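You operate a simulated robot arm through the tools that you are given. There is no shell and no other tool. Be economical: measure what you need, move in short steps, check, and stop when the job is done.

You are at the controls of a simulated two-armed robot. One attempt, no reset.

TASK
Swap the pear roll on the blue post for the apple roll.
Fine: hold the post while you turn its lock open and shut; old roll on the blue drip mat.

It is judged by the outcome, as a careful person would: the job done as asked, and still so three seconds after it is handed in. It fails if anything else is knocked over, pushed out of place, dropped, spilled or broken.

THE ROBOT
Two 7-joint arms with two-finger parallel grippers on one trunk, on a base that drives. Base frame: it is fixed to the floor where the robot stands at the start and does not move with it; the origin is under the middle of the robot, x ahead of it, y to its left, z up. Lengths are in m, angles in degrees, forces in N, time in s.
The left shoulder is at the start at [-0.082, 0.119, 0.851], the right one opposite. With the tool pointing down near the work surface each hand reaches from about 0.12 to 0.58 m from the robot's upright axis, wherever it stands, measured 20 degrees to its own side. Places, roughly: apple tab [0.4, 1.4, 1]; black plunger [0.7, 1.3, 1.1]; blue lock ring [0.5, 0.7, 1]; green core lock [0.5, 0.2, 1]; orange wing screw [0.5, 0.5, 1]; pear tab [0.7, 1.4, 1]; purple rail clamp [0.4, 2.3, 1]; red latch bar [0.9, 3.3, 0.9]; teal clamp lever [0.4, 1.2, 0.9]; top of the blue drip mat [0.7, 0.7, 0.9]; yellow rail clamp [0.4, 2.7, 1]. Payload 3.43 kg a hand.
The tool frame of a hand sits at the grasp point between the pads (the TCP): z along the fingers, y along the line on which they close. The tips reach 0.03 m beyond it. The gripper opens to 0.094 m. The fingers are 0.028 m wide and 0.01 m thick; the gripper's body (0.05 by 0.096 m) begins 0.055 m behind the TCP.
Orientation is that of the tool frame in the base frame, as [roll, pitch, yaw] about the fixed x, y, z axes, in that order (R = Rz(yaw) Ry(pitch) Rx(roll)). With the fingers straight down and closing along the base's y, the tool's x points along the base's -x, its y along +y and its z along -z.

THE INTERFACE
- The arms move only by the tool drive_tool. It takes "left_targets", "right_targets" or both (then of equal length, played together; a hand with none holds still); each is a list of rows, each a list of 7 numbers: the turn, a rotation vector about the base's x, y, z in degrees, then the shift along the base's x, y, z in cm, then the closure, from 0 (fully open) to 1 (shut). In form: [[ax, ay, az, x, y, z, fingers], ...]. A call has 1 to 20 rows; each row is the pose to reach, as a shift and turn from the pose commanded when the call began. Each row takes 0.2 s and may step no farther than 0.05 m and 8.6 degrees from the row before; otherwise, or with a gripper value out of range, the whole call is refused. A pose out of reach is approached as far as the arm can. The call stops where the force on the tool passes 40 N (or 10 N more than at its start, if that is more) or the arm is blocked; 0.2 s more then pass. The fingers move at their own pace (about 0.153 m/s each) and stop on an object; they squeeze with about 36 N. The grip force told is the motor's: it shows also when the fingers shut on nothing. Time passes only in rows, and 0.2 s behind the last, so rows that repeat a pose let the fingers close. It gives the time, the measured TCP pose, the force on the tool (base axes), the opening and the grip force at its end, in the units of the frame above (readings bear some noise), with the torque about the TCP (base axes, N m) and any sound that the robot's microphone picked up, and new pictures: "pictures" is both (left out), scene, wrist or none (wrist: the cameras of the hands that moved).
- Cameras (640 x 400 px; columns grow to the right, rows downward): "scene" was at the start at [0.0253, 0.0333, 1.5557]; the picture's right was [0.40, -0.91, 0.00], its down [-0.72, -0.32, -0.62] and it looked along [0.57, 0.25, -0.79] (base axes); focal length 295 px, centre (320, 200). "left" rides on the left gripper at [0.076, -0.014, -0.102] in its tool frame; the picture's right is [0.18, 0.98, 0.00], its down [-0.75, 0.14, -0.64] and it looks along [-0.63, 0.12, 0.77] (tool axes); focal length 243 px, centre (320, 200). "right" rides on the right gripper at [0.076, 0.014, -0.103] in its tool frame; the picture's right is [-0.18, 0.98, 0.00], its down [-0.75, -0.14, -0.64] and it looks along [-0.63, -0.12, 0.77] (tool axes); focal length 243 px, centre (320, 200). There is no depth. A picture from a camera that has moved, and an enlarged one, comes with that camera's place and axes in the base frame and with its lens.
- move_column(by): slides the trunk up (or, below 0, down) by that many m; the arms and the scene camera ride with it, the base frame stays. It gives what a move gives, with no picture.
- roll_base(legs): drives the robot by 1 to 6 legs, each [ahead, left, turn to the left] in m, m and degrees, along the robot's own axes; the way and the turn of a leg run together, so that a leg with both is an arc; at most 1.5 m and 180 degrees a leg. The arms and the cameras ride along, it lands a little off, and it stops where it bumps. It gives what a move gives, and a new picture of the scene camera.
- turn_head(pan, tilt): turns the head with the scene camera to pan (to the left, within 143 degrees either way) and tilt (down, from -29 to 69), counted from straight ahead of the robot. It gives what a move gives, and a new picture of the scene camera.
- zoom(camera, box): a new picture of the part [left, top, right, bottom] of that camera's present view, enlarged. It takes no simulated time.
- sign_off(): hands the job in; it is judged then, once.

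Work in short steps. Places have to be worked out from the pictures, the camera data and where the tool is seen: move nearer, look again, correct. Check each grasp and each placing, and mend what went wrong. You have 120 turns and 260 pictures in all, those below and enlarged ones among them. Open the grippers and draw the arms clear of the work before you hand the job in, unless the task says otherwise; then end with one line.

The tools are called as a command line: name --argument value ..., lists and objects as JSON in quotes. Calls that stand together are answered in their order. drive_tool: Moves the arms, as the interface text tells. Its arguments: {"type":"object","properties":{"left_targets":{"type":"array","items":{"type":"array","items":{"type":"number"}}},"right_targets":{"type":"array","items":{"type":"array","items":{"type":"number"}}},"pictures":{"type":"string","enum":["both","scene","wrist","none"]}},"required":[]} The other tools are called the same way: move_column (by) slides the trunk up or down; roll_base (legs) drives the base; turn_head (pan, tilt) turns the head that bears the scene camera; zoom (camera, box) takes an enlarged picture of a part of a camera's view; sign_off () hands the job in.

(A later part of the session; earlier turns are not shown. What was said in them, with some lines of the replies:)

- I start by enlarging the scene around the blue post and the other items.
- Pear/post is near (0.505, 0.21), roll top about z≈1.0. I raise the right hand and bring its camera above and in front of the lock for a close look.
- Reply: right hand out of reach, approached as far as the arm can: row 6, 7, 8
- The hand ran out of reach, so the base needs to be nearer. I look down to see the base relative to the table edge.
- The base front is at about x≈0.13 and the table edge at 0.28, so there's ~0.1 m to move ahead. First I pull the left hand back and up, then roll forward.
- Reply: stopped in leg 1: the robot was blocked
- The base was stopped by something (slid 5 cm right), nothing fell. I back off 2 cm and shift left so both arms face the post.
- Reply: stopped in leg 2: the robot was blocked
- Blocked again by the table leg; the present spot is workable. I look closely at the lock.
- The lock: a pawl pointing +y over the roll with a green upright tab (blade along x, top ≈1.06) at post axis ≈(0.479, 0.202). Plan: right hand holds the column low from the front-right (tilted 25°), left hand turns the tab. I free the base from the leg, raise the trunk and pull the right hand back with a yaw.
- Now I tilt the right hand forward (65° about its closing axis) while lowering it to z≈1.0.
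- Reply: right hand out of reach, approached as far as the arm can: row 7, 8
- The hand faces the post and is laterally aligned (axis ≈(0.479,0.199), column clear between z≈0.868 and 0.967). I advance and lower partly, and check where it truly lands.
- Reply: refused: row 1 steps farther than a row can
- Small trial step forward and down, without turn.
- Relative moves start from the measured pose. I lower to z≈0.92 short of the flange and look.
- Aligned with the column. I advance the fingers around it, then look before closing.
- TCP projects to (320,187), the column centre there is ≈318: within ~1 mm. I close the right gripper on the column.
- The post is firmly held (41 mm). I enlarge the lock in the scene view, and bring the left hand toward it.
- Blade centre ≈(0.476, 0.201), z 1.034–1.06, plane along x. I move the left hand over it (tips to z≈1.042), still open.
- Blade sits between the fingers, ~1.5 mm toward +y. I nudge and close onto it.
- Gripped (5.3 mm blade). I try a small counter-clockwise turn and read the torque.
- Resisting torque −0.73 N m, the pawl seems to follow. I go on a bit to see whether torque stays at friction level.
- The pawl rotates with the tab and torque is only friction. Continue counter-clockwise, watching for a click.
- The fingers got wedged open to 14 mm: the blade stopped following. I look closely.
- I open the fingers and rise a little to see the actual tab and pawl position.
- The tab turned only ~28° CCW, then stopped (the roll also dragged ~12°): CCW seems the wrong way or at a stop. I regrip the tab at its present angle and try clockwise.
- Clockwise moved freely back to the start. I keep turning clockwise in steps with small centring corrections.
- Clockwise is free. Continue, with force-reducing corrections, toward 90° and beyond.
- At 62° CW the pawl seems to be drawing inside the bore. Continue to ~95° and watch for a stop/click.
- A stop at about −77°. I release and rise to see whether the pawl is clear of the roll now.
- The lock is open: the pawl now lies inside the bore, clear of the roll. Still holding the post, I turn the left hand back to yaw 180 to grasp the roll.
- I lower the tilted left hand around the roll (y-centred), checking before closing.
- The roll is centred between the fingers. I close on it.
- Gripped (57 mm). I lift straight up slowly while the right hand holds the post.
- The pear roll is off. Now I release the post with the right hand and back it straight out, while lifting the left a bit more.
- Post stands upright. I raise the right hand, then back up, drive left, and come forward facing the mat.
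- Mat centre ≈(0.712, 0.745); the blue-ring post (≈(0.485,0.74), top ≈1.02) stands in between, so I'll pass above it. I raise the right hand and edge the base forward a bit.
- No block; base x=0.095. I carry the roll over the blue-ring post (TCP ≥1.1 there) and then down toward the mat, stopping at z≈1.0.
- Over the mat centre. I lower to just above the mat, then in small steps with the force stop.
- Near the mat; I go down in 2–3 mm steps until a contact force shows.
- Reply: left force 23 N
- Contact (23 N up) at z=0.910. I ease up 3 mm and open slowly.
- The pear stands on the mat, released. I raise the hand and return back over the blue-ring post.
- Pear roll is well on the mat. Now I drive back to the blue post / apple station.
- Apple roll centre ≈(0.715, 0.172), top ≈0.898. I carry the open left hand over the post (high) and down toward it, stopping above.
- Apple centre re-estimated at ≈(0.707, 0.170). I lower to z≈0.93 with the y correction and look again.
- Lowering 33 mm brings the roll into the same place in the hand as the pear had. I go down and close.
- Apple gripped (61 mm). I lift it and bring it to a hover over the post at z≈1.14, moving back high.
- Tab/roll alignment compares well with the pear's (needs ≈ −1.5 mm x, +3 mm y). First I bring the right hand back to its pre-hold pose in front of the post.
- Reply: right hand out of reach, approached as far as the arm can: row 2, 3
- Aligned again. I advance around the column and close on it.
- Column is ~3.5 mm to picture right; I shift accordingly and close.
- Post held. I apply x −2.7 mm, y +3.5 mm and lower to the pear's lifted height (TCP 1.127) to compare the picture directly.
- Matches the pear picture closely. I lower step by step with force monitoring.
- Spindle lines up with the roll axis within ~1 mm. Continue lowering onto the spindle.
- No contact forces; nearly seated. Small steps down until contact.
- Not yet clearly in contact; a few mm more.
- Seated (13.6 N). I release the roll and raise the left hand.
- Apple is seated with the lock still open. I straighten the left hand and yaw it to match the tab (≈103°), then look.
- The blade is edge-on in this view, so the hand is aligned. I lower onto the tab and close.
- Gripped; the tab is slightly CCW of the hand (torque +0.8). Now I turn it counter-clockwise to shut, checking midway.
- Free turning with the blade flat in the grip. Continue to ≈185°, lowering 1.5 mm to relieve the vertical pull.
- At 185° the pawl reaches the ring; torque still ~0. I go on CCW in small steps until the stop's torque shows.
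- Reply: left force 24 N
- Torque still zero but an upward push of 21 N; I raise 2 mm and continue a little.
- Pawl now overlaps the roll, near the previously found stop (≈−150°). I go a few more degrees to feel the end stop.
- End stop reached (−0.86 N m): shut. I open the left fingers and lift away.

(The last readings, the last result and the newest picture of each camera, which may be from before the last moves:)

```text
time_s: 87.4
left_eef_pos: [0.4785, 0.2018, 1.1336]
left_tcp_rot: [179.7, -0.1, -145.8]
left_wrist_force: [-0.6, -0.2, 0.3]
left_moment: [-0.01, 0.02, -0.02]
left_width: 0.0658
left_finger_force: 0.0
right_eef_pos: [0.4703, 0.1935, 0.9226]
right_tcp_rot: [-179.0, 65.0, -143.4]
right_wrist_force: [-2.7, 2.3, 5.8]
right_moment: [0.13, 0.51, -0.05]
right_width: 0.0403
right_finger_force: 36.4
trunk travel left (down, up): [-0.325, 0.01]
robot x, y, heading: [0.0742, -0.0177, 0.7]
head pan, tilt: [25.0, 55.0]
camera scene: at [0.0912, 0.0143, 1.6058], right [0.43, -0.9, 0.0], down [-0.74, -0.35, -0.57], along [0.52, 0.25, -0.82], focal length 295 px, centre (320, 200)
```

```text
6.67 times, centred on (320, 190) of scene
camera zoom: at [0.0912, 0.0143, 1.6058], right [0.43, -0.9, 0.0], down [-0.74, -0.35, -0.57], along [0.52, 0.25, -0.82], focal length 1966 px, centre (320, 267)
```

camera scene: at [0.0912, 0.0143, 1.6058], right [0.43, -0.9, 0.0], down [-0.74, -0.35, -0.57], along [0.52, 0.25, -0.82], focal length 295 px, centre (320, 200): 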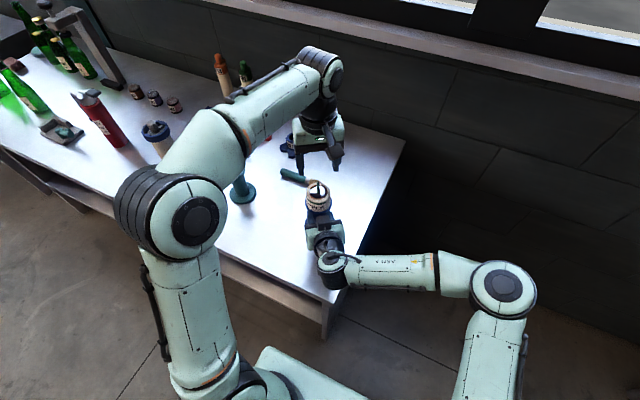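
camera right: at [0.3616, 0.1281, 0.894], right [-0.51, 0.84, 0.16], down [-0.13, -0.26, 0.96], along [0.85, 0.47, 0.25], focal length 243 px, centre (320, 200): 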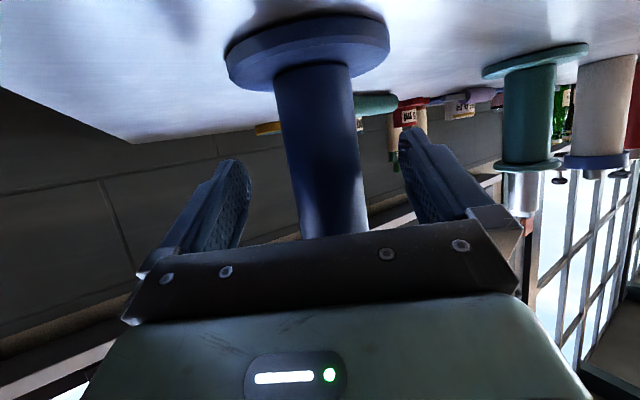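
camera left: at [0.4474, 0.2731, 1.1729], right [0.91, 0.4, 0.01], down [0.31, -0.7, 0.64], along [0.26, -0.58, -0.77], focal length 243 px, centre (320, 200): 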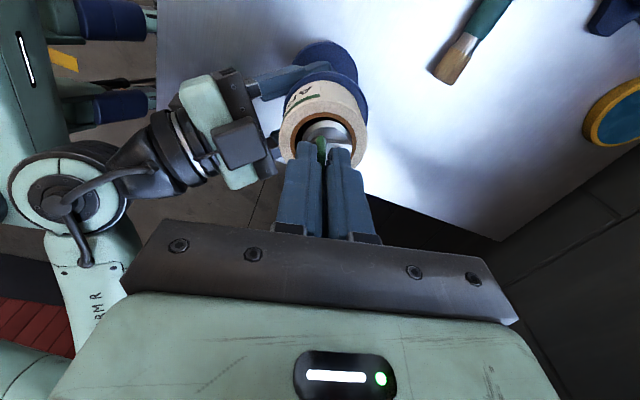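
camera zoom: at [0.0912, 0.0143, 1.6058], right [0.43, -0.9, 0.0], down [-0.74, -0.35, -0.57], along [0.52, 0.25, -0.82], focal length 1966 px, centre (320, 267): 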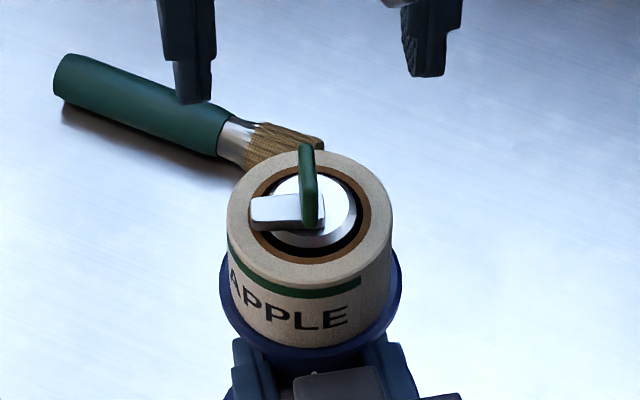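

Lock is shut with the pawl over the apple roll. I now release the post and retreat both hands.

drive_tool --right_targets '[[0, 0, 0, 0, 0, 0, 0.3], [0, 0, 0, 0, 0, 0, 0], [0, 0, 0, -2, -1.4, 0, 0], [0, 0, 0, -5, -3.6, 0, 0], [0, 0, 0, -8, -5.8, 0, 0], [0, 0, 0, -10.5, -8.5, 2, 0], [0, 0, 0, -10.5, -11.5, 4, 0]]' --left_targets '[[0, 0, 0, 0, 0, 2, 0], [0, 0, 0, 0, 0, 4, 0], [0, 0, 0, -2, 2, 5, 0], [0, 0, 0, -5, 5, 5, 0], [0, 0, 0, -8, 8, 5, 0], [0, 0, 0, -11, 11, 5, 0], [0, 0, 0, -13, 13, 5, 0]]' --pictures "scene"

zoom --camera "scene" --box '[290, 160, 360, 240]'

turn_head --pan 30 --tilt 45

```text
time_s: 89.0
left_eef_pos: [0.3449, 0.33, 1.184]
left_tcp_rot: [179.7, -0.1, -145.8]
left_wrist_force: [-0.2, -1.3, -0.4]
left_moment: [-0.02, -0.01, 0.02]
left_width: 0.094
left_finger_force: 0.1
right_eef_pos: [0.3721, 0.0841, 0.9622]
right_tcp_rot: [-179.0, 64.7, -143.4]
right_wrist_force: [-0.2, 0.4, -0.7]
right_moment: [-0.01, 0.0, -0.03]
right_width: 0.0939
right_finger_force: 0.0
right hand out of reach, approached as far as the arm can: row 7
trunk travel left (down, up): [-0.325, 0.01]
robot x, y, heading: [0.0727, -0.0181, 0.4]
head pan, tilt: [25.0, 55.0]
camera scene: at [0.0916, 0.0135, 1.6058], right [0.43, -0.9, 0.0], down [-0.74, -0.35, -0.57], along [0.52, 0.25, -0.82], focal length 295 px, centre (320, 200)
```

scene: 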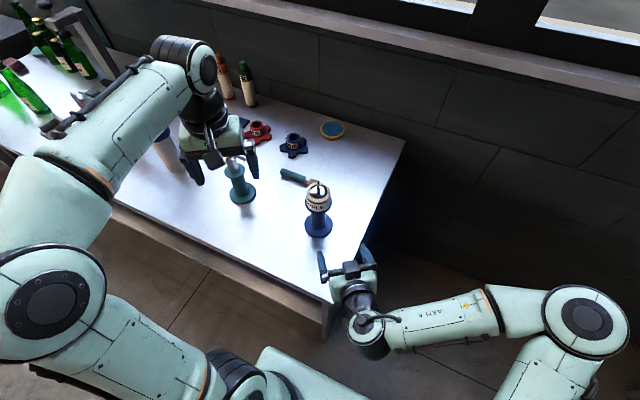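

```text
5.00 times, centred on (325, 200) of scene
camera zoom: at [0.0916, 0.0135, 1.6058], right [0.43, -0.9, 0.0], down [-0.74, -0.35, -0.57], along [0.52, 0.25, -0.82], focal length 1475 px, centre (295, 200)
```

zoom: 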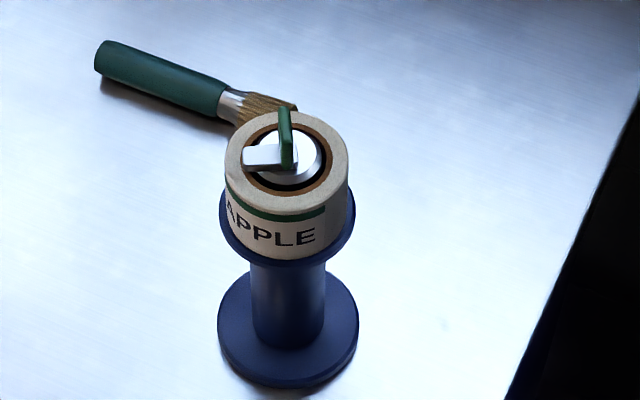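

```text
time_s: 89.7
left_eef_pos: [0.3456, 0.3283, 1.1837]
left_tcp_rot: [179.7, 0.0, -145.8]
left_wrist_force: [0.5, -0.2, 0.5]
left_moment: [-0.03, 0.0, -0.03]
left_width: 0.0942
left_finger_force: 0.1
right_eef_pos: [0.3729, 0.0859, 0.9602]
right_tcp_rot: [-179.0, 64.8, -143.4]
right_wrist_force: [0.0, -0.4, -0.5]
right_moment: [-0.01, 0.0, 0.01]
right_width: 0.094
right_finger_force: 0.1
trunk travel left (down, up): [-0.325, 0.01]
robot x, y, heading: [0.0712, -0.0174, 1.0]
head pan, tilt: [30.0, 45.0]
camera scene: at [0.097, 0.0246, 1.6192], right [0.51, -0.86, 0.0], down [-0.61, -0.36, -0.71], along [0.61, 0.36, -0.71], focal length 295 px, centre (320, 200)
```

scene: 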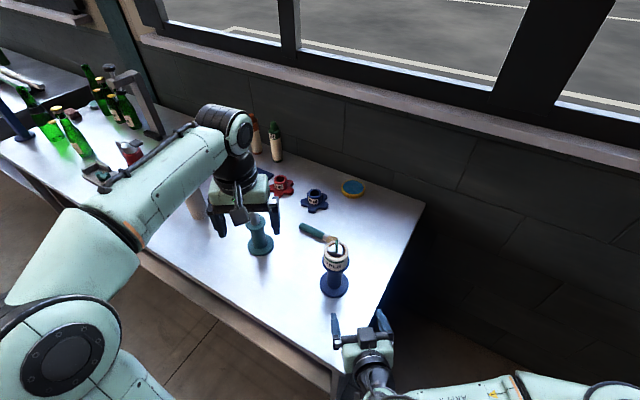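

All stands as it should. I back the robot off a little for clearance and check the mat once more.

roll_base --legs '[[-0.15, 0, 0]]'

```text
time_s: 91.1
left_eef_pos: [0.1982, 0.3288, 1.1843]
left_tcp_rot: [179.7, -0.1, -145.7]
left_wrist_force: [0.0, -0.7, -0.8]
left_moment: [0.01, -0.02, 0.03]
left_width: 0.094
left_finger_force: 0.1
right_eef_pos: [0.2264, 0.0839, 0.96]
right_tcp_rot: [-179.0, 64.8, -143.4]
right_wrist_force: [-0.2, 0.3, -0.8]
right_moment: [-0.01, 0.01, 0.0]
right_width: 0.0937
right_finger_force: 0.1
trunk travel left (down, up): [-0.325, 0.01]
robot x, y, heading: [-0.0739, -0.0227, 0.9]
head pan, tilt: [30.0, 45.0]
camera scene: at [-0.0495, 0.0229, 1.6195], right [0.51, -0.86, 0.0], down [-0.61, -0.36, -0.71], along [0.61, 0.36, -0.71], focal length 295 px, centre (320, 200)
```

scene: 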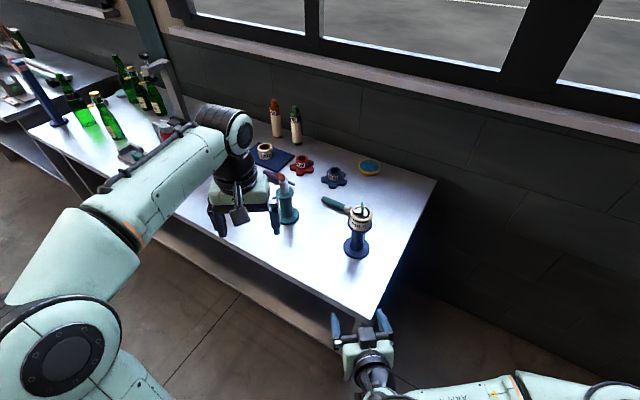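

The pear roll stands on the blue mat, the apple roll is locked on the blue post, and both hands are clear. I hand it in.

sign_off

```text
The job is handed in.
```

The apple roll is on the blue post with its lock turned shut, and the pear roll stands on the blue drip mat. I held the post with the right hand for both turns of the lock. My first turn went the wrong way, and the post probably turned about 30° in the grip, so the lock now points at a different angle. Nothing was knocked over or dropped.
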